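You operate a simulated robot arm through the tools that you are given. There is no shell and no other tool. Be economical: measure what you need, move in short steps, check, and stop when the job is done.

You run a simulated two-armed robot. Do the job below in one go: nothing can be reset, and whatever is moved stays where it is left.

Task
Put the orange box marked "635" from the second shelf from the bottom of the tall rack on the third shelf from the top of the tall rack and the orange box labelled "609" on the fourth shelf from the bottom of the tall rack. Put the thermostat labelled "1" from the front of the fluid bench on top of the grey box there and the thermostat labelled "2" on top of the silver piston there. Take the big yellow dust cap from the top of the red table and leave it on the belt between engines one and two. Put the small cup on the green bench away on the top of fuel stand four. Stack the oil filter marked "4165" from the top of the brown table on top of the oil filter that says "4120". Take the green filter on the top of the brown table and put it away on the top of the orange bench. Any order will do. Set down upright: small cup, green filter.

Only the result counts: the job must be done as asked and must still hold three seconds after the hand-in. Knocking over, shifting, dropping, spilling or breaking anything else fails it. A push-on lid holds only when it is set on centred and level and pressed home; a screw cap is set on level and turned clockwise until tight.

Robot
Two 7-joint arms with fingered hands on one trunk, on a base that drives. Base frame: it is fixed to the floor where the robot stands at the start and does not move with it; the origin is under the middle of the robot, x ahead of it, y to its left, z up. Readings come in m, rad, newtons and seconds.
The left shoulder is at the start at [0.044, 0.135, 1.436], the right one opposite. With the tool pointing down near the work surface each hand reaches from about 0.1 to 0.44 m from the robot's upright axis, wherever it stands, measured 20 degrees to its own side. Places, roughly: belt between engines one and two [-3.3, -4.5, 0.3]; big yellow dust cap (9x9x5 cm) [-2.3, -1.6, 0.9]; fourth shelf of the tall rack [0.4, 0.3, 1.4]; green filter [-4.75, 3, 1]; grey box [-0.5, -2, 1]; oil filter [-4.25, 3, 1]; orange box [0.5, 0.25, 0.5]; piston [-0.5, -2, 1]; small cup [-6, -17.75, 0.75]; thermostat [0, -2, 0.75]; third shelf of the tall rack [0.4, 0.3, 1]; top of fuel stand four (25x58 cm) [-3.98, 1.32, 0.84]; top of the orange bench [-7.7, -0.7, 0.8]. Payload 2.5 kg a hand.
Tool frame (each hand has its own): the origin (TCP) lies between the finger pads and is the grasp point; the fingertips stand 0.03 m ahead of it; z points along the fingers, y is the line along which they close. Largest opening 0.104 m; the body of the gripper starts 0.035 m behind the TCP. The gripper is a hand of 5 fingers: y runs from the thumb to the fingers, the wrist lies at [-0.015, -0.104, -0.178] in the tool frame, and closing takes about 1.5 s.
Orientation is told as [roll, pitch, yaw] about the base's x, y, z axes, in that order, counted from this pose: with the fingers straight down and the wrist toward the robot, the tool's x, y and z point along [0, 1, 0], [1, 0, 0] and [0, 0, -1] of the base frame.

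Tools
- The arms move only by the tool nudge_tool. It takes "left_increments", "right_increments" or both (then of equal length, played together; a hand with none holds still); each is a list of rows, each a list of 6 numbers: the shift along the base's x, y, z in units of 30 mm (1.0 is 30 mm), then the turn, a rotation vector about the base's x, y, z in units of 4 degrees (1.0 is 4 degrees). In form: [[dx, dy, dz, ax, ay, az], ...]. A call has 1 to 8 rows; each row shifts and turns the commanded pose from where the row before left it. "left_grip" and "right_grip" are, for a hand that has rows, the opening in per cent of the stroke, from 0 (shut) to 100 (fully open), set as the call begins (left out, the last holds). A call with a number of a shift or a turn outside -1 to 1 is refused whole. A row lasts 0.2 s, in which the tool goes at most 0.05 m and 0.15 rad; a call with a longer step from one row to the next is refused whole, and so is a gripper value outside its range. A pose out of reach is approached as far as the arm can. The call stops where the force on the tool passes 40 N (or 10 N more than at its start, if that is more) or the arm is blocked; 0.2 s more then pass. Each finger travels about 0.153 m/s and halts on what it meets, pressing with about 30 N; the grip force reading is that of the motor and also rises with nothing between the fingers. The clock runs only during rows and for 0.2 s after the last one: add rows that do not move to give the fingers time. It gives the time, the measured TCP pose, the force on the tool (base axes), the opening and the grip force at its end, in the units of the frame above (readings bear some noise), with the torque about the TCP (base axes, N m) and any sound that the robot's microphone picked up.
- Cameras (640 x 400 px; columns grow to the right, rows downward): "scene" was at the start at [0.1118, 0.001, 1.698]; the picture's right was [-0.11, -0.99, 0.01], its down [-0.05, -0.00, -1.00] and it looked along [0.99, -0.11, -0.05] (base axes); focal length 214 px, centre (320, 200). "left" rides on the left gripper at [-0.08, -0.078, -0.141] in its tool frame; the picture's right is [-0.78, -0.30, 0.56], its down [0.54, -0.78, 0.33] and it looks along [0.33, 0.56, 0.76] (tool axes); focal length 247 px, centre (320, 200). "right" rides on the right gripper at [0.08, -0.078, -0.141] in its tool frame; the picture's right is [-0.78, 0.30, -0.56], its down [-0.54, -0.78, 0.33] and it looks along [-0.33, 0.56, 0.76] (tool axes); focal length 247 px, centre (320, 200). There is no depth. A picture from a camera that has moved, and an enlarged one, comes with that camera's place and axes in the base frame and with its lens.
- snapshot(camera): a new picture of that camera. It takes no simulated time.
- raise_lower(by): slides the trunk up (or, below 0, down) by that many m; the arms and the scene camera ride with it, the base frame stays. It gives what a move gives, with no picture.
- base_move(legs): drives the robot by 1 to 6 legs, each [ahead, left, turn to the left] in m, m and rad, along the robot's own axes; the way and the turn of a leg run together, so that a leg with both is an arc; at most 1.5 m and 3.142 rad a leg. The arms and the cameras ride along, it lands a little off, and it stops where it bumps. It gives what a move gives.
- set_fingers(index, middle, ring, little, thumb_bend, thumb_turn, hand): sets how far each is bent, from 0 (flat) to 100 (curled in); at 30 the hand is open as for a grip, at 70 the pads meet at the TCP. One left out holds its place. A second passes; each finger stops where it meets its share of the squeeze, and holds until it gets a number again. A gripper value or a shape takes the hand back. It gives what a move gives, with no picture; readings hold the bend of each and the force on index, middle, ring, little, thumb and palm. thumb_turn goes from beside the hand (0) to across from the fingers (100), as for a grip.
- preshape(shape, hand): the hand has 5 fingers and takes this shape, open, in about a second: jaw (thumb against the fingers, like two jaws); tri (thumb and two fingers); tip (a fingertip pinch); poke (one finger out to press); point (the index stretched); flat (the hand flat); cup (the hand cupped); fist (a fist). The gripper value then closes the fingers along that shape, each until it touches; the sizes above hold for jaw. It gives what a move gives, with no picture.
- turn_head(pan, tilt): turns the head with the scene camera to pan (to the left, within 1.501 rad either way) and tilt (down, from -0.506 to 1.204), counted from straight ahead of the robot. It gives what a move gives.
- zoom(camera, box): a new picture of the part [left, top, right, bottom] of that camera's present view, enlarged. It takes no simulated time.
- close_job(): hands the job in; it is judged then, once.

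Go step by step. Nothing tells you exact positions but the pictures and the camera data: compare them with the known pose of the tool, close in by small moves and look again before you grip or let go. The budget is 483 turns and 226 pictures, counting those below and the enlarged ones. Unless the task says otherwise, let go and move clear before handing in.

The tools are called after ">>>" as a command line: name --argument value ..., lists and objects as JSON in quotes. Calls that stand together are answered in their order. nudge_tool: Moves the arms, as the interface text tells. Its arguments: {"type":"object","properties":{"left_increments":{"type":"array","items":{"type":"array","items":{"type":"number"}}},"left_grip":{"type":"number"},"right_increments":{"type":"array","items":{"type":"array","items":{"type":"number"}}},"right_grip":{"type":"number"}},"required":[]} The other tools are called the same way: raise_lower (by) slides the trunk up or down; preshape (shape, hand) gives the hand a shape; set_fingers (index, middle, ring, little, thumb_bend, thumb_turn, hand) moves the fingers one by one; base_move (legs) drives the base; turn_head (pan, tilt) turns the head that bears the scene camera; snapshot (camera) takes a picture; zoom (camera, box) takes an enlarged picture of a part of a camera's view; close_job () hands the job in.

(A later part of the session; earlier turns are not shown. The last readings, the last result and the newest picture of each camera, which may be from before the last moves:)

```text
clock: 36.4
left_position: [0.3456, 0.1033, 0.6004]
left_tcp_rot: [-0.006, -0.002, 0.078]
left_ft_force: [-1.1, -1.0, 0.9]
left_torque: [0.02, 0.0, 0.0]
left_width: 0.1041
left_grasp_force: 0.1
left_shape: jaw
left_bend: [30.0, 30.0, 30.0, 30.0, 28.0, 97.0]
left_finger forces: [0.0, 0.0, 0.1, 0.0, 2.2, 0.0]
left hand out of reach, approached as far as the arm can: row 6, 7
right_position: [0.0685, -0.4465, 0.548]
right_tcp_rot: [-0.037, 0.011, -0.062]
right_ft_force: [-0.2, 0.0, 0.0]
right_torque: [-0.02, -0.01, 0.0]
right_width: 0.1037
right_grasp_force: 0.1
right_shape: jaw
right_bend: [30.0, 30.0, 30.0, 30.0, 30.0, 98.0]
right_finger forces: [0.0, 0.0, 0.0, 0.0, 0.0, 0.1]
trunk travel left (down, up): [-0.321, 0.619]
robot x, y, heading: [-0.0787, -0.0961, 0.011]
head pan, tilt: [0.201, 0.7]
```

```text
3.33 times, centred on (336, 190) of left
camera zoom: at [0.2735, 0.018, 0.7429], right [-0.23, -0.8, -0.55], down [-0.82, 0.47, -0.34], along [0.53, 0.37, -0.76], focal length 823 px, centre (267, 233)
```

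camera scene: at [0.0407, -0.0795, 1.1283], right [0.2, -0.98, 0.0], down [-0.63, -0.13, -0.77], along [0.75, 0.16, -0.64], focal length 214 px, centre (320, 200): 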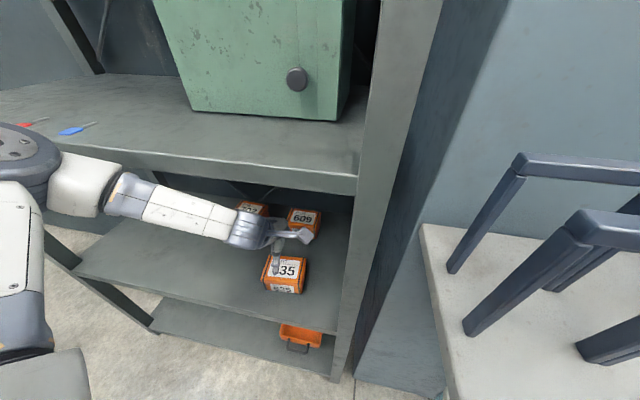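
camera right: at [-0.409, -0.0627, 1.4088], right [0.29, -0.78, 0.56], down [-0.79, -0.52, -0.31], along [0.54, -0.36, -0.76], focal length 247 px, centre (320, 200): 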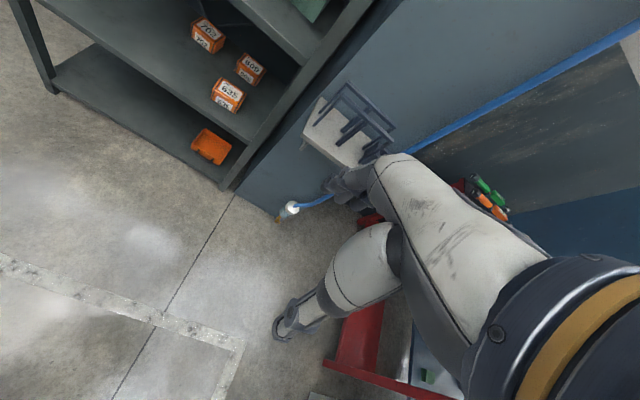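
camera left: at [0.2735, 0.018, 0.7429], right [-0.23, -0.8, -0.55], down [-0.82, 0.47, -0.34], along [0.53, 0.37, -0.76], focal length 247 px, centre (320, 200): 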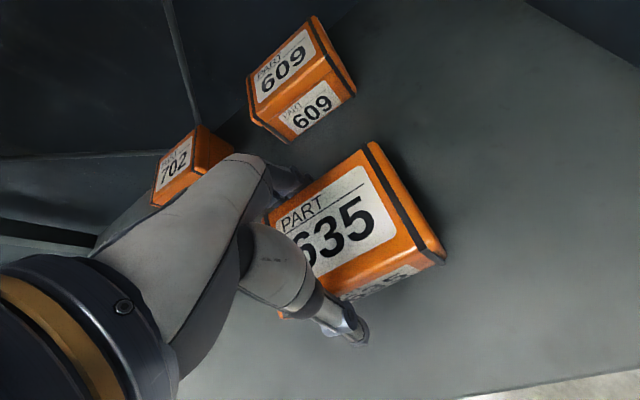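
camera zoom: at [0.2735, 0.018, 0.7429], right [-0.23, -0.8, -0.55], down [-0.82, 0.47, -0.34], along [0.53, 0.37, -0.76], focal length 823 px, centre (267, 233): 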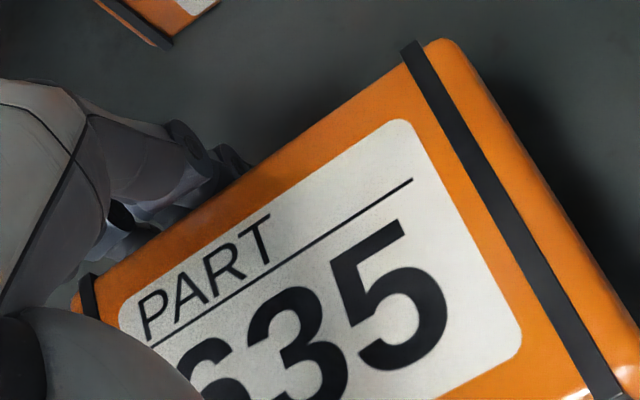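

The fingers straddle the box. I lower the last bit with the trunk, then close.

>>> raise_lower --by -0.03

>>> nudge_tool --left_increments '[[0, 0, 0, 0, 0, 0], [0, 0, 0, 0, 0, 0], [0, 0, 0, 0, 0, 0], [0, 0, 0, 0, 0, 0], [0, 0, 0, 0, 0, 0], [0, 0, 0, 0, 0, 0], [0, 0, 0, 0, 0, 0], [0, 0, 0, 0, 0, 0]]' --left_grip 0

>>> snapshot --camera "left"

```text
clock: 37.0
left_position: [0.357, 0.0972, 0.5855]
left_tcp_rot: [-0.005, -0.04, 0.072]
left_ft_force: [-6.6, 2.3, 23.4]
left_torque: [-0.22, 0.5, -0.08]
left_width: 0.1039
left_grasp_force: 0.1
left_shape: jaw
left_bend: [27.0, 30.0, 30.0, 30.0, 28.0, 98.0]
left_finger forces: [9.0, 0.1, 0.0, 0.0, 25.8, 0.0]
right_position: [0.0673, -0.4488, 0.516]
right_tcp_rot: [-0.031, 0.016, -0.062]
right_ft_force: [-0.4, -0.4, -0.1]
right_torque: [-0.02, 0.0, 0.0]
right_width: 0.1038
right_grasp_force: 0.1
right_shape: jaw
right_bend: [30.0, 30.0, 30.0, 30.0, 30.0, 98.0]
right_finger forces: [0.0, 0.0, 0.1, 0.0, 0.0, 0.1]
trunk travel left (down, up): [-0.293, 0.647]
robot x, y, heading: [-0.0841, -0.0978, 0.004]
head pan, tilt: [0.201, 0.7]
stopped: the force on the tool passed its limit at 61 N (the readings are from after the stop); the commanded pose is now the measured one
```

```text
clock: 38.9
left_position: [0.3532, 0.0965, 0.585]
left_tcp_rot: [-0.002, -0.037, 0.072]
left_ft_force: [-2.8, -3.7, 19.1]
left_torque: [0.1, -0.81, -0.19]
left_width: 0.0702
left_grasp_force: 30.1
left_shape: jaw
left_bend: [27.0, 39.0, 35.0, 44.0, 57.0, 98.0]
left_finger forces: [34.3, 15.6, 4.0, 1.1, 58.9, 0.1]
right_position: [0.0684, -0.4493, 0.5188]
right_tcp_rot: [-0.032, 0.011, -0.063]
right_ft_force: [-0.6, 0.9, -0.5]
right_torque: [-0.02, -0.01, -0.01]
right_width: 0.1038
right_grasp_force: 0.0
right_shape: jaw
right_bend: [30.0, 30.0, 30.0, 30.0, 30.0, 98.0]
right_finger forces: [0.1, 0.0, 0.1, 0.1, 0.0, 0.1]
trunk travel left (down, up): [-0.293, 0.647]
robot x, y, heading: [-0.0824, -0.0963, 0.002]
head pan, tilt: [0.201, 0.7]
```

```text
200 pictures are left
camera left: at [0.2784, 0.0115, 0.7241], right [-0.22, -0.8, -0.57], down [-0.8, 0.48, -0.36], along [0.56, 0.37, -0.74], focal length 247 px, centre (320, 200)
```

left: 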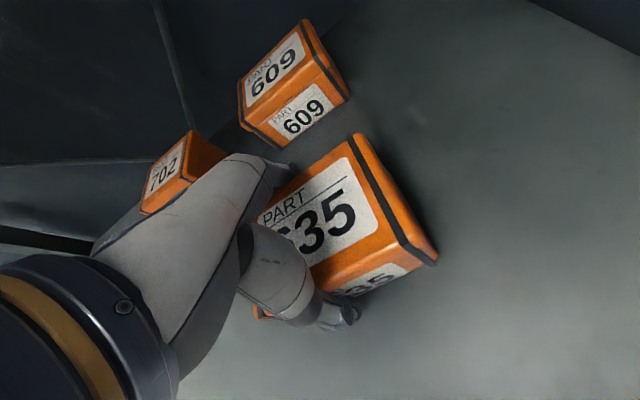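

The index finger seems to rest on the box's edge. I look closer before deciding.

>>> zoom --camera "scene" --box '[220, 210, 348, 290]'

>>> zoom --camera "left" --box '[230, 120, 454, 330]'

```text
5.00 times, centred on (284, 250) of scene
camera zoom: at [0.0329, -0.0819, 1.1016], right [0.2, -0.98, 0.0], down [-0.62, -0.13, -0.77], along [0.76, 0.16, -0.64], focal length 1072 px, centre (500, -50)
```

zoom: 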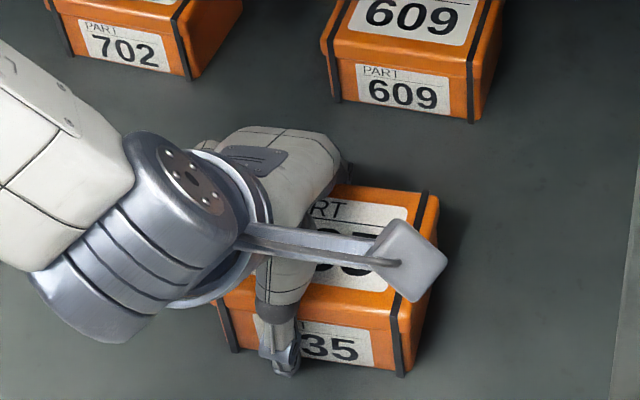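

```text
1.90 times, centred on (342, 225) of left
camera zoom: at [0.2784, 0.0115, 0.7241], right [-0.22, -0.8, -0.57], down [-0.8, 0.48, -0.36], along [0.56, 0.37, -0.74], focal length 470 px, centre (278, 152)
```

zoom: 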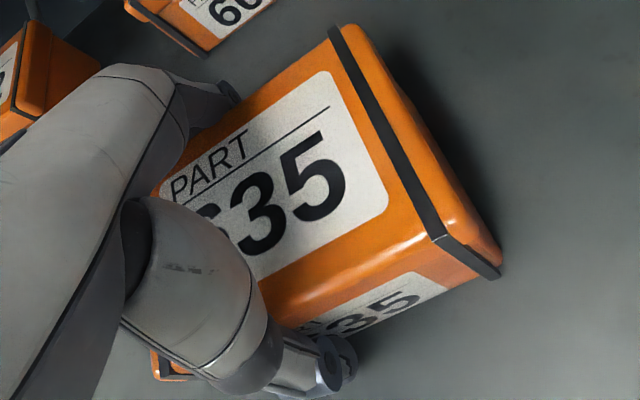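

Finger forces balance the thumb, so the grip looks real (about 55 N each side). I test it with a small lift using the trunk.

>>> raise_lower --by 0.05

>>> snapshot --camera "scene"

>>> snapshot --camera "left"

```text
clock: 39.8
left_position: [0.3247, 0.1011, 0.6051]
left_tcp_rot: [-0.003, 0.042, 0.074]
left_ft_force: [-0.1, 0.8, -5.7]
left_torque: [0.02, 0.0, 0.0]
left_width: 0.0701
left_grasp_force: 30.5
left_shape: jaw
left_bend: [27.0, 40.0, 35.0, 42.0, 57.0, 98.0]
left_finger forces: [27.6, 15.1, 3.6, 1.5, 48.7, 0.1]
right_position: [0.0673, -0.4479, 0.5683]
right_tcp_rot: [-0.037, 0.008, -0.062]
right_ft_force: [-0.4, 0.4, -1.1]
right_torque: [-0.02, -0.01, 0.03]
right_width: 0.1039
right_grasp_force: 0.1
right_shape: jaw
right_bend: [30.0, 30.0, 30.0, 30.0, 30.0, 98.0]
right_finger forces: [0.1, 0.0, 0.0, 0.0, 0.0, 0.0]
trunk travel left (down, up): [-0.343, 0.597]
robot x, y, heading: [-0.0828, -0.1005, 0.007]
head pan, tilt: [0.201, 0.7]
```

```text
197 pictures are left
camera scene: at [0.0296, -0.0767, 1.1496], right [0.21, -0.98, 0.01], down [-0.62, -0.14, -0.77], along [0.76, 0.15, -0.64], focal length 214 px, centre (320, 200)
```

scene: 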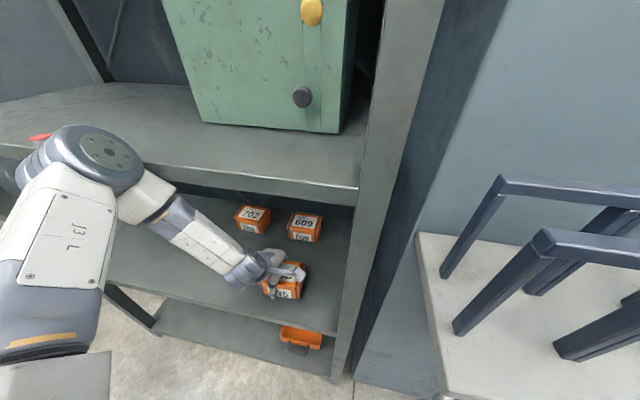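

```text
196 pictures are left
camera left: at [0.2585, 0.0163, 0.7519], right [-0.26, -0.8, -0.54], down [-0.83, 0.47, -0.3], along [0.5, 0.37, -0.79], focal length 247 px, centre (320, 200)
```

left: 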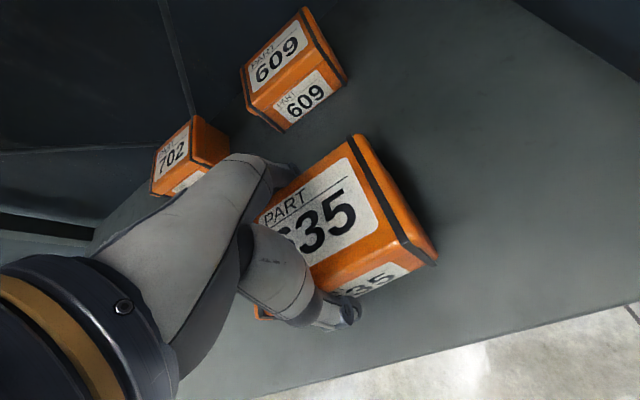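

The box has come up with the hand (tool carries about 5 N). I back straight out of the rack.

>>> base_move --legs '[[-0.3, 0, 0]]'

>>> snapshot --camera "scene"

>>> snapshot --camera "left"

```text
clock: 41.8
left_position: [0.0585, 0.0981, 0.6285]
left_tcp_rot: [-0.005, -0.023, 0.076]
left_ft_force: [0.5, -0.6, -4.5]
left_torque: [0.12, 0.06, -0.02]
left_width: 0.0702
left_grasp_force: 30.0
left_shape: jaw
left_bend: [27.0, 40.0, 35.0, 42.0, 57.0, 98.0]
left_finger forces: [26.6, 14.9, 3.7, 1.6, 46.6, 0.1]
right_position: [-0.2272, -0.4493, 0.5664]
right_tcp_rot: [-0.035, 0.022, -0.058]
right_ft_force: [0.1, -0.1, 0.5]
right_torque: [-0.02, 0.0, 0.03]
right_width: 0.1038
right_grasp_force: 0.0
right_shape: jaw
right_bend: [30.0, 30.0, 30.0, 30.0, 30.0, 98.0]
right_finger forces: [0.1, 0.0, 0.0, 0.0, 0.0, 0.1]
trunk travel left (down, up): [-0.343, 0.597]
robot x, y, heading: [-0.3807, -0.1018, 0.009]
head pan, tilt: [0.201, 0.7]
```

```text
195 pictures are left
camera scene: at [-0.2576, -0.0813, 1.1503], right [0.21, -0.98, 0.0], down [-0.63, -0.13, -0.76], along [0.75, 0.16, -0.64], focal length 214 px, centre (320, 200)
```

scene: 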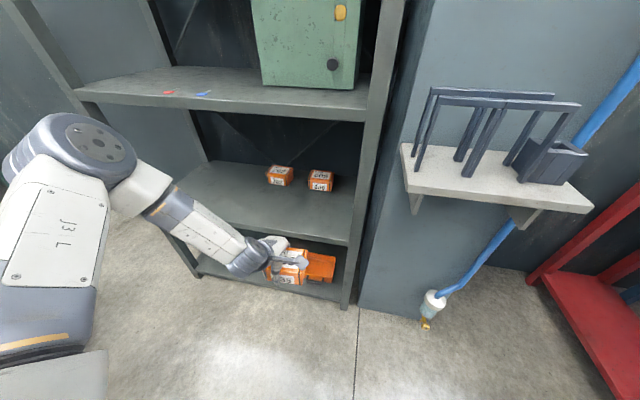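

```text
194 pictures are left
camera left: at [-0.0167, 0.0124, 0.7692], right [-0.22, -0.8, -0.56], down [-0.81, 0.47, -0.35], along [0.55, 0.37, -0.75], focal length 247 px, centre (320, 200)
```

left: 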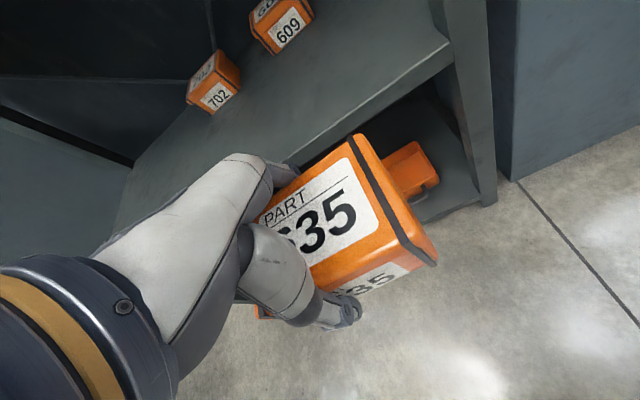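

Box 635 is out. The elbow had ridden up to shelf level, so for placing I'll raise the hand relative to the shoulder, which keeps the elbow lower. I do that first, out here.

>>> nudge_tool --left_increments '[[0, 0, 1, 0, 0, 0], [0, 0, 1, 0, 0, 0], [0, 0, 1, 0, 0, 0], [0, 0, 1, 0, 0, 0], [0, 0, 1, 0, 0, 0], [0, 0, 1, 0, 0, 0], [0, 0, 0, 0, 0, 0]]'

>>> raise_lower --by 0.26

>>> snapshot --camera "scene"

```text
clock: 43.4
left_position: [0.0569, 0.099, 0.809]
left_tcp_rot: [-0.004, -0.023, 0.076]
left_ft_force: [0.1, -0.8, -4.9]
left_torque: [0.04, 0.01, 0.01]
left_width: 0.0701
left_grasp_force: 29.8
left_shape: jaw
left_bend: [27.0, 40.0, 35.0, 42.0, 57.0, 98.0]
left_finger forces: [25.7, 14.9, 3.5, 1.5, 45.3, 0.0]
right_position: [-0.2261, -0.45, 0.5667]
right_tcp_rot: [-0.035, 0.021, -0.059]
right_ft_force: [-0.5, 0.1, 0.1]
right_torque: [0.01, 0.02, -0.06]
right_width: 0.1041
right_grasp_force: 0.1
right_shape: jaw
right_bend: [30.0, 30.0, 30.0, 30.0, 30.0, 98.0]
right_finger forces: [0.0, 0.0, 0.1, 0.0, 0.1, 0.0]
trunk travel left (down, up): [-0.343, 0.597]
robot x, y, heading: [-0.3789, -0.1003, 0.007]
head pan, tilt: [0.201, 0.7]
```

```text
clock: 46.1
left_position: [0.0575, 0.0974, 1.0687]
left_tcp_rot: [-0.004, -0.023, 0.074]
left_ft_force: [-0.4, -0.7, -4.3]
left_torque: [0.08, 0.01, 0.02]
left_width: 0.0702
left_grasp_force: 29.9
left_shape: jaw
left_bend: [27.0, 40.0, 35.0, 42.0, 57.0, 98.0]
left_finger forces: [25.7, 14.8, 3.5, 1.5, 45.0, 0.0]
right_position: [-0.2272, -0.4487, 0.8276]
right_tcp_rot: [-0.034, 0.021, -0.057]
right_ft_force: [0.1, 0.3, 0.4]
right_torque: [0.0, 0.01, -0.02]
right_width: 0.104
right_grasp_force: 0.1
right_shape: jaw
right_bend: [30.0, 30.0, 30.0, 30.0, 30.0, 98.0]
right_finger forces: [0.0, 0.0, 0.1, 0.1, 0.0, 0.1]
trunk travel left (down, up): [-0.603, 0.337]
robot x, y, heading: [-0.3822, -0.105, 0.011]
head pan, tilt: [0.201, 0.7]
```

```text
193 pictures are left
camera scene: at [-0.2575, -0.0813, 1.4103], right [0.21, -0.98, 0.0], down [-0.63, -0.13, -0.76], along [0.75, 0.16, -0.64], focal length 214 px, centre (320, 200)
```

scene: 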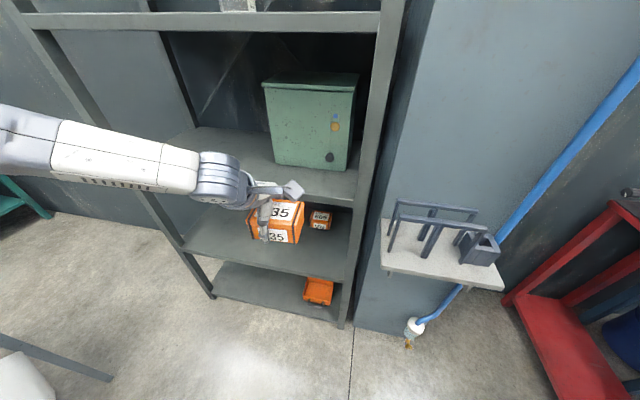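

The arm is level now. The right hand would meet the tool shelf at this height, so I tuck it lower and further back.

>>> nudge_tool --right_increments '[[-0.3, 0, -1, 0, 0, 0], [-0.3, 0, -1, 0, 0, 0], [-0.3, 0, -1, 0, 0, 0], [-0.3, 0, -1, 0, 0, 0], [-0.3, 0, -1, 0, 0, 0], [-0.3, 0, -1, 0, 0, 0], [-0.3, 0, -1, 0, 0, 0], [-0.3, 0, 0, 0, 0, 0]]'

>>> turn_head --pan -0.5 --tilt 0.9

>>> snapshot --camera "scene"

```text
clock: 47.9
left_position: [0.0572, 0.0985, 1.0678]
left_tcp_rot: [-0.005, -0.023, 0.076]
left_ft_force: [-0.2, 0.1, -4.8]
left_torque: [0.07, 0.0, 0.01]
left_width: 0.0699
left_grasp_force: 29.6
left_shape: jaw
left_bend: [27.0, 40.0, 35.0, 42.0, 57.0, 98.0]
left_finger forces: [25.6, 14.8, 3.5, 1.5, 44.9, 0.0]
right_position: [-0.2983, -0.4509, 0.6172]
right_tcp_rot: [-0.036, 0.021, -0.058]
right_ft_force: [0.0, 0.2, 0.5]
right_torque: [-0.03, -0.02, 0.0]
right_width: 0.1038
right_grasp_force: 0.0
right_shape: jaw
right_bend: [30.0, 30.0, 30.0, 30.0, 30.0, 98.0]
right_finger forces: [0.1, 0.0, 0.0, 0.0, 0.0, 0.1]
trunk travel left (down, up): [-0.603, 0.337]
robot x, y, heading: [-0.3809, -0.0997, 0.012]
head pan, tilt: [0.201, 0.7]
```

```text
clock: 49.0
left_position: [0.0575, 0.0984, 1.0676]
left_tcp_rot: [-0.005, -0.023, 0.076]
left_ft_force: [-1.1, -0.1, -3.8]
left_torque: [0.06, 0.0, -0.01]
left_width: 0.0701
left_grasp_force: 30.0
left_shape: jaw
left_bend: [27.0, 40.0, 35.0, 42.0, 57.0, 98.0]
left_finger forces: [25.6, 14.9, 3.6, 1.5, 45.0, 0.0]
right_position: [-0.2976, -0.4498, 0.6163]
right_tcp_rot: [-0.034, 0.021, -0.057]
right_ft_force: [0.8, 0.8, -0.5]
right_torque: [-0.03, -0.03, 0.03]
right_width: 0.104
right_grasp_force: 0.1
right_shape: jaw
right_bend: [30.0, 30.0, 30.0, 30.0, 30.0, 98.0]
right_finger forces: [0.1, 0.0, 0.0, 0.0, 0.0, 0.0]
trunk travel left (down, up): [-0.603, 0.337]
robot x, y, heading: [-0.382, -0.0971, 0.008]
head pan, tilt: [-0.499, 0.901]
```

```text
192 pictures are left
camera scene: at [-0.2739, -0.1345, 1.3942], right [-0.47, -0.88, 0.0], down [-0.69, 0.37, -0.62], along [0.55, -0.29, -0.78], focal length 214 px, centre (320, 200)
```

scene: 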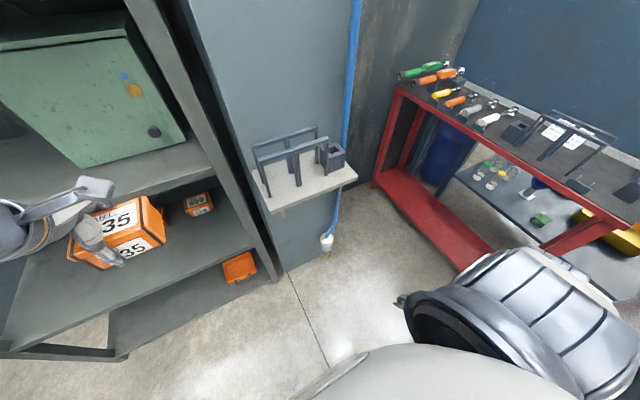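

I raise slightly, then drive forward so box 635 hovers over the front of shelf three, in front of the green case.

>>> raise_lower --by 0.025

>>> base_move --legs '[[0.14, 0.06, 0], [0.14, 0, 0]]'

>>> turn_head --pan 0.2 --tilt 0.6

>>> snapshot --camera "scene"

>>> snapshot --camera "left"

```text
clock: 49.7
left_position: [0.0552, 0.0981, 1.0937]
left_tcp_rot: [-0.004, -0.023, 0.076]
left_ft_force: [0.2, 0.3, -5.0]
left_torque: [0.08, -0.01, 0.01]
left_width: 0.0702
left_grasp_force: 30.3
left_shape: jaw
left_bend: [27.0, 40.0, 35.0, 42.0, 57.0, 98.0]
left_finger forces: [25.5, 14.9, 3.5, 1.5, 44.9, 0.0]
right_position: [-0.2986, -0.4496, 0.6413]
right_tcp_rot: [-0.036, 0.02, -0.058]
right_ft_force: [0.2, -0.1, 0.3]
right_torque: [-0.01, 0.0, 0.05]
right_width: 0.104
right_grasp_force: 0.0
right_shape: jaw
right_bend: [30.0, 30.0, 30.0, 30.0, 30.0, 98.0]
right_finger forces: [0.0, 0.0, 0.1, 0.0, 0.0, 0.0]
trunk travel left (down, up): [-0.628, 0.312]
robot x, y, heading: [-0.3816, -0.1009, 0.007]
head pan, tilt: [-0.499, 0.901]
```

```text
clock: 52.0
left_position: [0.3158, 0.161, 1.0869]
left_tcp_rot: [-0.005, -0.002, 0.079]
left_ft_force: [-2.1, 0.3, -4.8]
left_torque: [0.05, -0.03, 0.02]
left_width: 0.0699
left_grasp_force: 29.9
left_shape: jaw
left_bend: [28.0, 43.0, 36.0, 43.0, 55.0, 98.0]
left_finger forces: [25.4, 18.2, 4.0, 1.7, 45.8, 0.1]
right_position: [-0.031, -0.3873, 0.642]
right_tcp_rot: [-0.035, 0.018, -0.052]
right_ft_force: [-0.3, 0.0, -0.3]
right_torque: [0.04, -0.01, -0.03]
right_width: 0.1039
right_grasp_force: 0.0
right_shape: jaw
right_bend: [30.0, 30.0, 30.0, 30.0, 30.0, 98.0]
right_finger forces: [0.0, 0.0, 0.1, 0.0, 0.1, 0.0]
trunk travel left (down, up): [-0.628, 0.312]
robot x, y, heading: [-0.1156, -0.0401, 0.016]
head pan, tilt: [-0.499, 0.901]
stopped in leg 2: the force on the tool passed its limit at 52 N (the readings are from after the stop); the commanded pose is now the measured one
```

```text
clock: 53.0
left_position: [0.3161, 0.1617, 1.0894]
left_tcp_rot: [-0.002, -0.003, 0.078]
left_ft_force: [-7.1, 0.0, -7.0]
left_torque: [0.02, 0.02, 0.12]
left_width: 0.0696
left_grasp_force: 30.6
left_shape: jaw
left_bend: [28.0, 43.0, 36.0, 43.0, 55.0, 98.0]
left_finger forces: [24.8, 24.9, 3.9, 1.6, 46.6, 0.1]
right_position: [-0.03, -0.3858, 0.6415]
right_tcp_rot: [-0.033, 0.019, -0.054]
right_ft_force: [-0.3, 0.0, 0.1]
right_torque: [0.03, 0.02, -0.02]
right_width: 0.1041
right_grasp_force: 0.0
right_shape: jaw
right_bend: [30.0, 30.0, 30.0, 30.0, 30.0, 98.0]
right_finger forces: [0.0, 0.0, 0.1, 0.0, 0.0, 0.1]
trunk travel left (down, up): [-0.628, 0.312]
robot x, y, heading: [-0.1142, -0.0378, 0.008]
head pan, tilt: [0.201, 0.6]
```

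```text
191 pictures are left
camera scene: at [0.0112, -0.0178, 1.444], right [0.21, -0.98, 0.0], down [-0.55, -0.12, -0.83], along [0.81, 0.17, -0.56], focal length 214 px, centre (320, 200)
```

scene: 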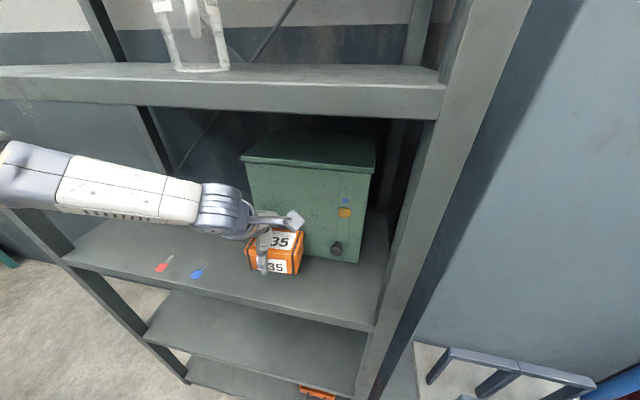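

```text
190 pictures are left
camera left: at [0.244, 0.0754, 1.2316], right [-0.23, -0.8, -0.56], down [-0.81, 0.47, -0.34], along [0.53, 0.37, -0.76], focal length 247 px, centre (320, 200)
```

left: 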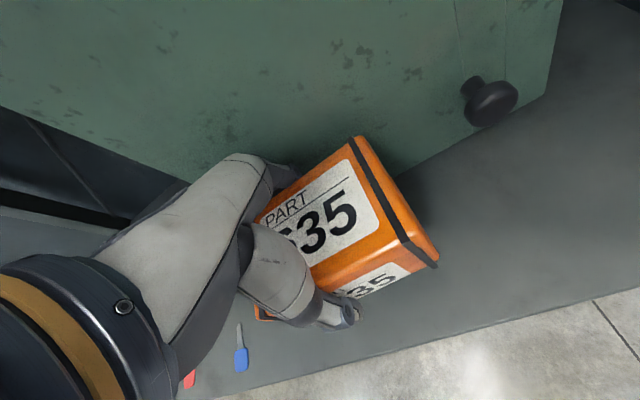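

The knuckles lightly touch the green case, so I ease back 1.2 cm and then lower the box to the shelf.

>>> nudge_tool --left_increments '[[-0.45, 0, 0, 0, 0, 0], [0, 0, 0, 0, 0, 0]]'

>>> raise_lower --by -0.025

>>> zoom --camera "scene" --box '[190, 180, 350, 340]'

```text
clock: 53.6
left_position: [0.3038, 0.1608, 1.0905]
left_tcp_rot: [-0.003, -0.007, 0.079]
left_ft_force: [0.8, -0.1, -5.2]
left_torque: [0.09, 0.02, 0.02]
left_width: 0.0699
left_grasp_force: 30.2
left_shape: jaw
left_bend: [28.0, 43.0, 36.0, 43.0, 55.0, 98.0]
left_finger forces: [25.6, 15.1, 4.2, 1.6, 45.2, 0.1]
right_position: [-0.031, -0.3872, 0.6416]
right_tcp_rot: [-0.035, 0.022, -0.055]
right_ft_force: [0.3, -0.1, 0.1]
right_torque: [0.01, 0.01, 0.01]
right_width: 0.104
right_grasp_force: 0.0
right_shape: jaw
right_bend: [30.0, 30.0, 30.0, 30.0, 30.0, 98.0]
right_finger forces: [0.0, 0.1, 0.0, 0.1, 0.0, 0.1]
trunk travel left (down, up): [-0.628, 0.312]
robot x, y, heading: [-0.1167, -0.0375, 0.009]
head pan, tilt: [0.201, 0.6]
```

```text
clock: 54.3
left_position: [0.3032, 0.1614, 1.0647]
left_tcp_rot: [-0.004, -0.005, 0.078]
left_ft_force: [0.7, 0.6, -4.6]
left_torque: [0.08, 0.0, 0.02]
left_width: 0.07
left_grasp_force: 29.6
left_shape: jaw
left_bend: [28.0, 43.0, 36.0, 43.0, 55.0, 98.0]
left_finger forces: [25.5, 15.0, 4.1, 1.6, 45.3, 0.0]
right_position: [-0.0297, -0.3878, 0.6169]
right_tcp_rot: [-0.034, 0.022, -0.055]
right_ft_force: [-0.9, 0.6, 0.9]
right_torque: [-0.03, -0.04, 0.01]
right_width: 0.104
right_grasp_force: 0.0
right_shape: jaw
right_bend: [30.0, 30.0, 30.0, 30.0, 30.0, 98.0]
right_finger forces: [0.1, 0.0, 0.0, 0.0, 0.0, 0.0]
trunk travel left (down, up): [-0.603, 0.337]
robot x, y, heading: [-0.1151, -0.0355, 0.011]
head pan, tilt: [0.201, 0.6]
```

```text
2.50 times, centred on (270, 260) of scene
camera zoom: at [0.0121, -0.0178, 1.4189], right [0.21, -0.98, 0.0], down [-0.55, -0.12, -0.82], along [0.81, 0.17, -0.57], focal length 536 px, centre (445, 50)
```

zoom: 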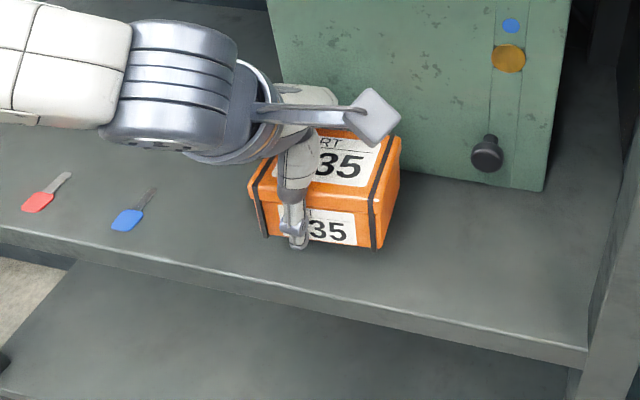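

>>> raise_lower --by -0.025

>>> zoom --camera "scene" --box '[190, 180, 350, 340]'

```text
clock: 55.0
left_position: [0.3047, 0.1618, 1.0395]
left_tcp_rot: [-0.005, -0.004, 0.078]
left_ft_force: [0.3, 0.2, -5.0]
left_torque: [0.06, -0.01, 0.01]
left_width: 0.0699
left_grasp_force: 29.7
left_shape: jaw
left_bend: [28.0, 43.0, 36.0, 43.0, 55.0, 98.0]
left_finger forces: [25.6, 15.0, 4.2, 1.6, 45.0, 0.1]
right_position: [-0.0293, -0.3876, 0.5917]
right_tcp_rot: [-0.036, 0.021, -0.053]
right_ft_force: [0.1, -0.3, -0.4]
right_torque: [0.01, 0.01, 0.01]
right_width: 0.1038
right_grasp_force: 0.0
right_shape: jaw
right_bend: [30.0, 30.0, 30.0, 30.0, 30.0, 98.0]
right_finger forces: [0.0, 0.1, 0.1, 0.0, 0.1, 0.0]
trunk travel left (down, up): [-0.578, 0.362]
robot x, y, heading: [-0.1148, -0.037, 0.009]
head pan, tilt: [0.201, 0.6]
```

```text
2.50 times, centred on (270, 260) of scene
camera zoom: at [0.0122, -0.0178, 1.3939], right [0.21, -0.98, 0.0], down [-0.55, -0.12, -0.82], along [0.81, 0.17, -0.57], focal length 536 px, centre (445, 50)
```

zoom: 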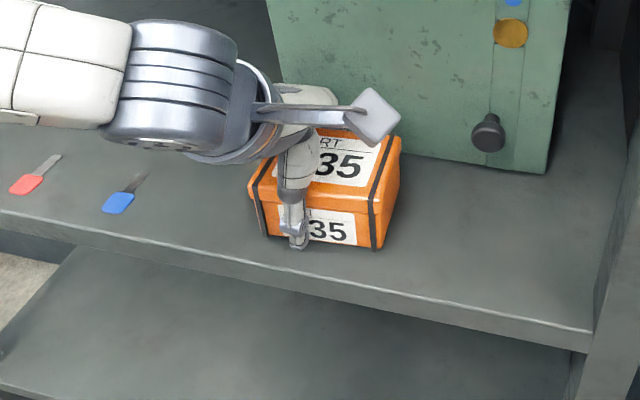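

>>> raise_lower --by -0.012

>>> raise_lower --by -0.012

```text
clock: 55.6
left_position: [0.3086, 0.1588, 1.0356]
left_tcp_rot: [-0.005, -0.032, 0.076]
left_ft_force: [-2.4, 0.7, 15.0]
left_torque: [0.07, -0.6, 0.01]
left_width: 0.0702
left_grasp_force: 29.8
left_shape: jaw
left_bend: [27.0, 42.0, 36.0, 43.0, 56.0, 98.0]
left_finger forces: [27.4, 15.6, 4.3, 1.7, 48.0, 0.0]
right_position: [-0.0307, -0.3876, 0.5805]
right_tcp_rot: [-0.035, 0.019, -0.052]
right_ft_force: [0.3, 0.2, -0.6]
right_torque: [0.0, 0.04, 0.01]
right_width: 0.1039
right_grasp_force: 0.1
right_shape: jaw
right_bend: [30.0, 30.0, 30.0, 30.0, 30.0, 98.0]
right_finger forces: [0.0, 0.0, 0.1, 0.1, 0.0, 0.0]
trunk travel left (down, up): [-0.567, 0.373]
robot x, y, heading: [-0.1143, -0.0385, 0.017]
head pan, tilt: [0.201, 0.6]
stopped: the force on the tool passed its limit at 41 N (the readings are from after the stop); the commanded pose is now the measured one
```

```text
clock: 56.1
left_position: [0.3127, 0.1589, 1.0366]
left_tcp_rot: [-0.006, -0.051, 0.072]
left_ft_force: [-6.3, 0.4, 17.0]
left_torque: [0.09, -0.52, 0.01]
left_width: 0.0703
left_grasp_force: 29.6
left_shape: jaw
left_bend: [27.0, 42.0, 35.0, 43.0, 56.0, 98.0]
left_finger forces: [26.8, 15.2, 4.1, 1.7, 49.7, 0.0]
right_position: [-0.0306, -0.3874, 0.5732]
right_tcp_rot: [-0.036, 0.02, -0.05]
right_ft_force: [0.0, 0.6, 0.1]
right_torque: [0.0, 0.01, 0.01]
right_width: 0.1038
right_grasp_force: 0.1
right_shape: jaw
right_bend: [30.0, 30.0, 30.0, 30.0, 30.0, 98.0]
right_finger forces: [0.0, 0.0, 0.1, 0.0, 0.0, 0.0]
trunk travel left (down, up): [-0.56, 0.38]
robot x, y, heading: [-0.1147, -0.0354, 0.013]
head pan, tilt: [0.201, 0.6]
stopped: the force on the tool passed its limit at 47 N (the readings are from after the stop); the commanded pose is now the measured one
```

The box rests on shelf three (surface near z 0.98). I open the hand and rise clear.

>>> nudge_tool --left_increments '[[0, 0, 0, 0, 0, 0], [0, 0, 0, 0, 0, 0], [0, 0, 0, 0, 0, 0], [0, 0, 0, 0, 0, 0], [0, 0, 0, 0, 0, 0]]' --left_grip 100

>>> snapshot --camera "left"

>>> snapshot --camera "scene"

```text
clock: 57.3
left_position: [0.3095, 0.1589, 1.0366]
left_tcp_rot: [-0.005, -0.05, 0.073]
left_ft_force: [-0.2, 2.6, 29.1]
left_torque: [-0.26, 0.32, 0.12]
left_width: 0.1002
left_grasp_force: 0.1
left_shape: jaw
left_bend: [27.0, 33.0, 30.0, 30.0, 29.0, 98.0]
left_finger forces: [33.6, 3.9, 0.0, 0.1, 15.3, 0.2]
right_position: [-0.0308, -0.3866, 0.5748]
right_tcp_rot: [-0.033, 0.018, -0.051]
right_ft_force: [0.0, 0.7, 0.2]
right_torque: [-0.01, 0.01, 0.0]
right_width: 0.1039
right_grasp_force: 0.0
right_shape: jaw
right_bend: [30.0, 30.0, 30.0, 30.0, 30.0, 98.0]
right_finger forces: [0.1, 0.0, 0.1, 0.0, 0.0, 0.0]
trunk travel left (down, up): [-0.56, 0.38]
robot x, y, heading: [-0.1158, -0.0378, 0.017]
head pan, tilt: [0.201, 0.6]
```

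```text
187 pictures are left
camera left: at [0.2314, 0.074, 1.1746], right [-0.21, -0.8, -0.57], down [-0.8, 0.48, -0.37], along [0.57, 0.37, -0.73], focal length 247 px, centre (320, 200)
```

left: 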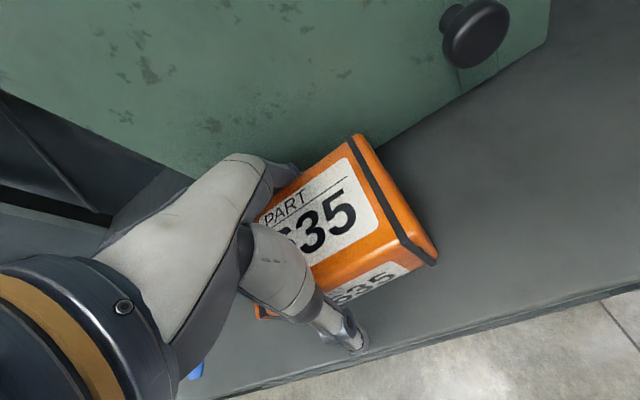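

```text
186 pictures are left
camera scene: at [0.0093, -0.0185, 1.3762], right [0.21, -0.98, 0.0], down [-0.55, -0.12, -0.83], along [0.81, 0.18, -0.56], focal length 214 px, centre (320, 200)
```

scene: 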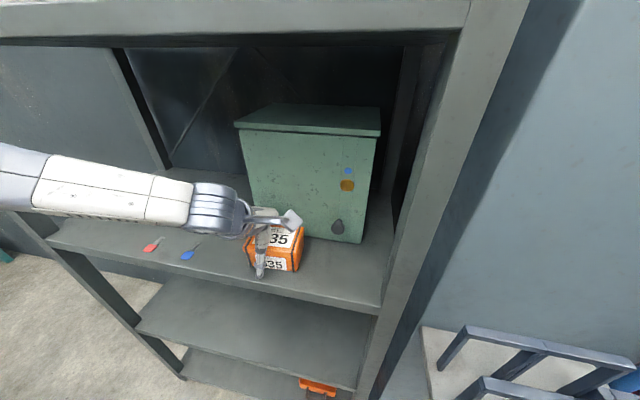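

>>> raise_lower --by 0.03

>>> snapshot --camera "left"

```text
clock: 58.0
left_position: [0.3091, 0.1605, 1.0621]
left_tcp_rot: [-0.006, -0.039, 0.073]
left_ft_force: [-3.1, 0.1, 0.2]
left_torque: [-0.02, 0.02, 0.04]
left_width: 0.103
left_grasp_force: 0.0
left_shape: jaw
left_bend: [30.0, 32.0, 30.0, 30.0, 30.0, 97.0]
left_finger forces: [0.1, 3.4, 0.0, 0.0, 0.0, 0.0]
right_position: [-0.0307, -0.3868, 0.6038]
right_tcp_rot: [-0.035, 0.02, -0.054]
right_ft_force: [0.2, 0.4, 1.1]
right_torque: [0.04, 0.03, 0.02]
right_width: 0.1041
right_grasp_force: 0.1
right_shape: jaw
right_bend: [30.0, 30.0, 30.0, 30.0, 30.0, 98.0]
right_finger forces: [0.0, 0.1, 0.0, 0.1, 0.0, 0.0]
trunk travel left (down, up): [-0.59, 0.35]
robot x, y, heading: [-0.1168, -0.038, 0.015]
head pan, tilt: [0.201, 0.6]
```

```text
185 pictures are left
camera left: at [0.2319, 0.0748, 1.2018], right [-0.21, -0.8, -0.56], down [-0.8, 0.48, -0.37], along [0.56, 0.37, -0.74], focal length 247 px, centre (320, 200)
```

left: 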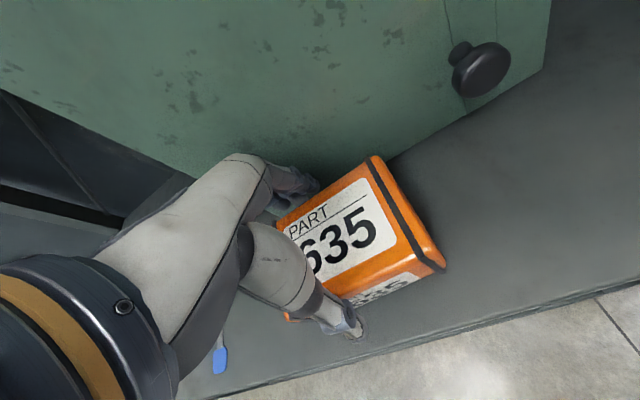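

The box stays put. I rise further, then back away.

>>> raise_lower --by 0.06

>>> base_move --legs '[[-0.3, 0, 0]]'

>>> snapshot --camera "scene"

```text
clock: 59.0
left_position: [0.3098, 0.1605, 1.1247]
left_tcp_rot: [-0.005, -0.046, 0.073]
left_ft_force: [-4.9, 0.6, 1.4]
left_torque: [0.02, -0.08, 0.07]
left_width: 0.1025
left_grasp_force: 0.0
left_shape: jaw
left_bend: [30.0, 33.0, 30.0, 30.0, 30.0, 97.0]
left_finger forces: [0.1, 4.6, 0.0, 0.1, 0.0, 0.1]
right_position: [-0.0316, -0.3861, 0.6644]
right_tcp_rot: [-0.033, 0.02, -0.053]
right_ft_force: [-0.2, 0.4, -0.5]
right_torque: [-0.03, -0.01, 0.0]
right_width: 0.1041
right_grasp_force: 0.0
right_shape: jaw
right_bend: [30.0, 30.0, 30.0, 30.0, 30.0, 98.0]
right_finger forces: [0.1, 0.1, 0.0, 0.1, 0.1, 0.0]
trunk travel left (down, up): [-0.65, 0.29]
robot x, y, heading: [-0.1142, -0.038, 0.014]
head pan, tilt: [0.201, 0.6]
```

```text
clock: 61.1
left_position: [0.0059, 0.1554, 1.1227]
left_tcp_rot: [-0.004, -0.043, 0.071]
left_ft_force: [0.5, -0.2, -0.1]
left_torque: [0.02, 0.0, -0.02]
left_width: 0.1041
left_grasp_force: 0.1
left_shape: jaw
left_bend: [30.0, 30.0, 30.0, 30.0, 30.0, 97.0]
left_finger forces: [0.0, 0.0, 0.1, 0.0, 0.0, 0.1]
right_position: [-0.335, -0.3902, 0.6621]
right_tcp_rot: [-0.035, 0.021, -0.054]
right_ft_force: [0.4, -0.1, -0.3]
right_torque: [0.01, 0.01, 0.0]
right_width: 0.1037
right_grasp_force: 0.1
right_shape: jaw
right_bend: [30.0, 30.0, 30.0, 30.0, 30.0, 98.0]
right_finger forces: [0.0, 0.0, 0.0, 0.0, 0.1, 0.0]
trunk travel left (down, up): [-0.65, 0.29]
robot x, y, heading: [-0.4198, -0.0445, 0.018]
head pan, tilt: [0.201, 0.6]
```

```text
184 pictures are left
camera scene: at [-0.2927, -0.0219, 1.4659], right [0.21, -0.98, 0.0], down [-0.55, -0.12, -0.83], along [0.81, 0.17, -0.56], focal length 214 px, centre (320, 200)
```

scene: 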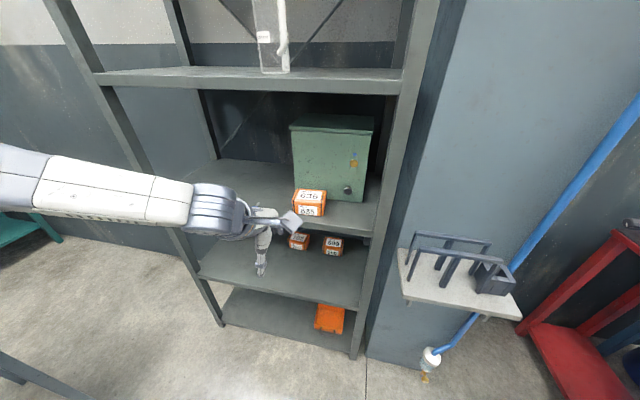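

635 stands in place. Next is 609: I re-tuck the right hand, straighten the left, and lower the trunk with the wrist near shoulder height so the elbow stays low.

>>> nudge_tool --right_increments '[[0, 0, 1, 0, 0, 0], [0, 0, 1, 0, 0, 0], [0, 0, 1, 0, 0, 0], [0, 0, 1, 0, 0, 0], [0, 0, 1, 0, 0, 0], [0, 0, 1, 0, 0, 0]]' --left_increments '[[0, 0, 0, 0.1, 0.6, -0.9], [0, 0, 0, 0, 0, 0], [0, 0, 0, 0, 0, 0], [0, 0, 0, 0, 0, 0], [0, 0, 0, 0, 0, 0], [0, 0, 0, 0, 0, 0]]'

>>> raise_lower --by -0.4

>>> raise_lower --by -0.065

>>> base_move --legs '[[0.2, -0.065, 0]]'

>>> snapshot --camera "scene"

>>> snapshot --camera "left"

```text
clock: 62.5
left_position: [0.0074, 0.1562, 1.1229]
left_tcp_rot: [0.004, -0.002, 0.011]
left_ft_force: [0.1, 0.0, -0.4]
left_torque: [-0.01, 0.0, -0.02]
left_width: 0.1035
left_grasp_force: 0.0
left_shape: jaw
left_bend: [30.0, 30.0, 30.0, 30.0, 30.0, 97.0]
left_finger forces: [0.0, 0.1, 0.1, 0.0, 0.0, 0.0]
right_position: [-0.3335, -0.3923, 0.8441]
right_tcp_rot: [-0.035, 0.018, -0.051]
right_ft_force: [0.3, -0.7, -0.5]
right_torque: [0.01, 0.0, 0.0]
right_width: 0.1039
right_grasp_force: 0.1
right_shape: jaw
right_bend: [30.0, 30.0, 30.0, 30.0, 30.0, 98.0]
right_finger forces: [0.1, 0.1, 0.0, 0.0, 0.1, 0.0]
trunk travel left (down, up): [-0.65, 0.29]
robot x, y, heading: [-0.4179, -0.0416, 0.011]
head pan, tilt: [0.201, 0.6]
```

```text
clock: 66.3
left_position: [0.0069, 0.1562, 0.7223]
left_tcp_rot: [0.003, -0.002, 0.01]
left_ft_force: [0.0, 0.6, -0.3]
left_torque: [0.03, 0.03, 0.0]
left_width: 0.1038
left_grasp_force: 0.0
left_shape: jaw
left_bend: [30.0, 30.0, 30.0, 30.0, 30.0, 97.0]
left_finger forces: [0.0, 0.0, 0.0, 0.0, 0.0, 0.0]
right_position: [-0.3343, -0.3919, 0.4438]
right_tcp_rot: [-0.035, 0.019, -0.053]
right_ft_force: [0.3, -0.4, 0.0]
right_torque: [0.03, 0.0, -0.02]
right_width: 0.1038
right_grasp_force: 0.0
right_shape: jaw
right_bend: [30.0, 30.0, 30.0, 30.0, 30.0, 98.0]
right_finger forces: [0.0, 0.0, 0.1, 0.0, 0.0, 0.0]
trunk travel left (down, up): [-0.25, 0.69]
robot x, y, heading: [-0.4178, -0.0419, 0.013]
head pan, tilt: [0.201, 0.6]
```

```text
clock: 67.3
left_position: [0.0077, 0.1562, 0.657]
left_tcp_rot: [0.003, -0.002, 0.01]
left_ft_force: [-0.7, -0.9, -0.1]
left_torque: [0.0, 0.03, 0.01]
left_width: 0.1038
left_grasp_force: 0.1
left_shape: jaw
left_bend: [30.0, 30.0, 30.0, 30.0, 30.0, 97.0]
left_finger forces: [0.0, 0.0, 0.1, 0.1, 0.0, 0.0]
right_position: [-0.3335, -0.3915, 0.3794]
right_tcp_rot: [-0.037, 0.019, -0.051]
right_ft_force: [-0.6, 0.4, 0.1]
right_torque: [-0.02, -0.02, 0.01]
right_width: 0.1036
right_grasp_force: 0.1
right_shape: jaw
right_bend: [30.0, 30.0, 30.0, 30.0, 30.0, 98.0]
right_finger forces: [0.0, 0.1, 0.0, 0.0, 0.0, 0.0]
trunk travel left (down, up): [-0.185, 0.755]
robot x, y, heading: [-0.4179, -0.044, 0.013]
head pan, tilt: [0.201, 0.6]
```

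```text
clock: 69.0
left_position: [0.2053, 0.0918, 0.6579]
left_tcp_rot: [0.004, -0.001, 0.008]
left_ft_force: [0.7, -0.4, 0.9]
left_torque: [-0.01, -0.02, -0.01]
left_width: 0.1038
left_grasp_force: 0.0
left_shape: jaw
left_bend: [30.0, 30.0, 30.0, 30.0, 30.0, 97.0]
left_finger forces: [0.0, 0.0, 0.0, 0.1, 0.0, 0.0]
right_position: [-0.137, -0.4549, 0.3778]
right_tcp_rot: [-0.035, 0.019, -0.055]
right_ft_force: [0.3, -0.7, 0.0]
right_torque: [0.02, 0.0, -0.02]
right_width: 0.1041
right_grasp_force: 0.0
right_shape: jaw
right_bend: [30.0, 30.0, 30.0, 30.0, 30.0, 98.0]
right_finger forces: [0.0, 0.1, 0.0, 0.0, 0.0, 0.0]
trunk travel left (down, up): [-0.185, 0.755]
robot x, y, heading: [-0.2196, -0.1008, 0.016]
head pan, tilt: [0.201, 0.6]
```

```text
183 pictures are left
camera scene: at [-0.0947, -0.0843, 1.0008], right [0.21, -0.98, 0.0], down [-0.55, -0.12, -0.83], along [0.81, 0.17, -0.56], focal length 214 px, centre (320, 200)
```

scene: 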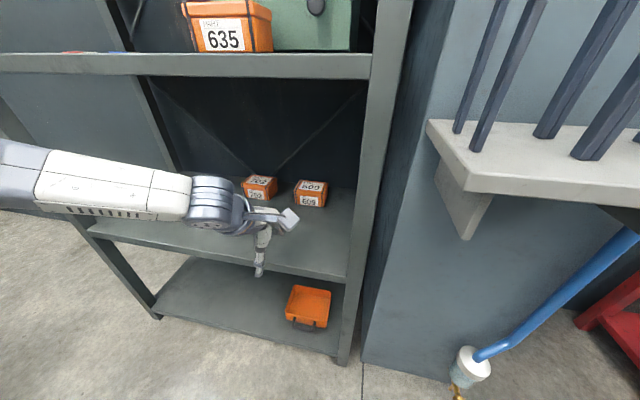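

```text
182 pictures are left
camera left: at [0.1278, 0.0112, 0.8003], right [-0.29, -0.78, -0.56], down [-0.78, 0.53, -0.33], along [0.55, 0.34, -0.76], focal length 247 px, centre (320, 200)
```

left: 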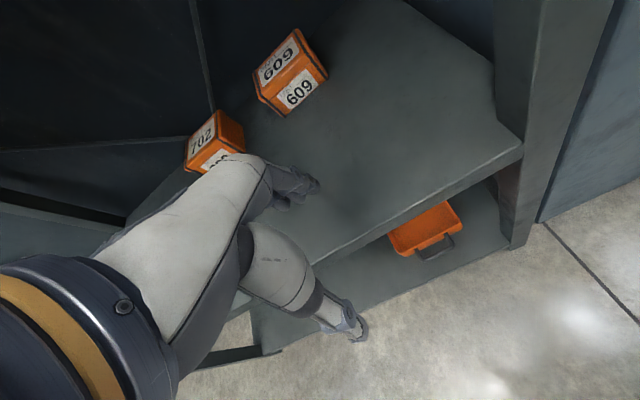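

Clear so far. I drive further in and then reach forward over 609.

>>> base_move --legs '[[0.17, 0, -0.01]]'

>>> nudge_tool --left_increments '[[0.8, 0, 0, 0, 0, 0], [0.8, 0, 0, 0, 0, 0], [0.8, 0, 0, 0, 0, 0], [0.8, 0, 0, 0, 0, 0], [0, 0, 0, 0, 0, 0]]'

>>> snapshot --camera "scene"

>>> snapshot --camera "left"

```text
clock: 70.4
left_position: [0.3766, 0.0889, 0.6586]
left_tcp_rot: [0.004, -0.002, -0.004]
left_ft_force: [0.4, 0.2, 0.2]
left_torque: [0.02, 0.0, -0.01]
left_width: 0.104
left_grasp_force: 0.0
left_shape: jaw
left_bend: [30.0, 30.0, 30.0, 30.0, 30.0, 97.0]
left_finger forces: [0.0, 0.0, 0.0, 0.0, 0.1, 0.0]
right_position: [0.0296, -0.4546, 0.3796]
right_tcp_rot: [-0.034, 0.018, -0.064]
right_ft_force: [-0.1, 0.0, 0.7]
right_torque: [-0.05, -0.05, 0.01]
right_width: 0.1038
right_grasp_force: 0.0
right_shape: jaw
right_bend: [30.0, 30.0, 30.0, 30.0, 30.0, 98.0]
right_finger forces: [0.0, 0.1, 0.0, 0.1, 0.0, 0.1]
trunk travel left (down, up): [-0.185, 0.755]
robot x, y, heading: [-0.052, -0.1022, 0.008]
head pan, tilt: [0.201, 0.6]
```

```text
clock: 71.6
left_position: [0.4735, 0.0895, 0.6594]
left_tcp_rot: [0.003, -0.001, -0.004]
left_ft_force: [-0.7, -0.3, -0.9]
left_torque: [0.03, 0.0, -0.04]
left_width: 0.1038
left_grasp_force: 0.2
left_shape: jaw
left_bend: [30.0, 30.0, 30.0, 30.0, 30.0, 97.0]
left_finger forces: [0.1, 0.0, 0.0, 0.0, 0.1, 0.0]
right_position: [0.0285, -0.4538, 0.3787]
right_tcp_rot: [-0.035, 0.02, -0.065]
right_ft_force: [0.5, -0.3, 0.1]
right_torque: [0.0, 0.0, 0.0]
right_width: 0.104
right_grasp_force: 0.0
right_shape: jaw
right_bend: [30.0, 30.0, 30.0, 30.0, 30.0, 98.0]
right_finger forces: [0.0, 0.0, 0.1, 0.0, 0.1, 0.0]
trunk travel left (down, up): [-0.185, 0.755]
robot x, y, heading: [-0.0528, -0.1017, 0.001]
head pan, tilt: [0.201, 0.6]
```

```text
181 pictures are left
camera scene: at [0.0747, -0.0849, 1.0008], right [0.2, -0.98, 0.0], down [-0.55, -0.11, -0.83], along [0.81, 0.16, -0.56], focal length 214 px, centre (320, 200)
```

scene: 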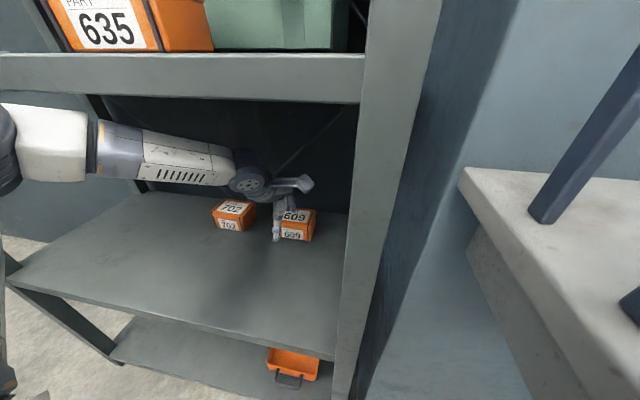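

```text
180 pictures are left
camera left: at [0.3951, 0.009, 0.8015], right [-0.3, -0.77, -0.56], down [-0.77, 0.54, -0.33], along [0.56, 0.33, -0.76], focal length 247 px, centre (320, 200)
```

left: 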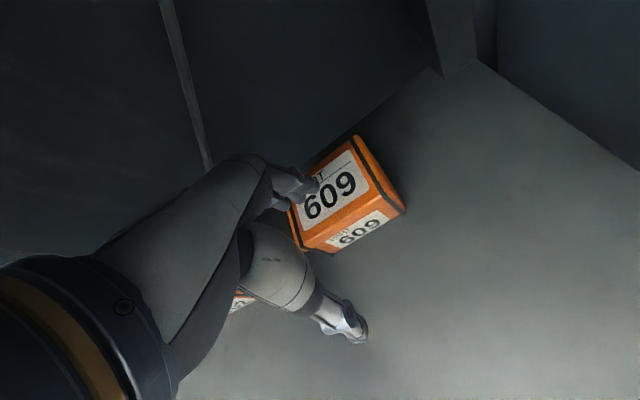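

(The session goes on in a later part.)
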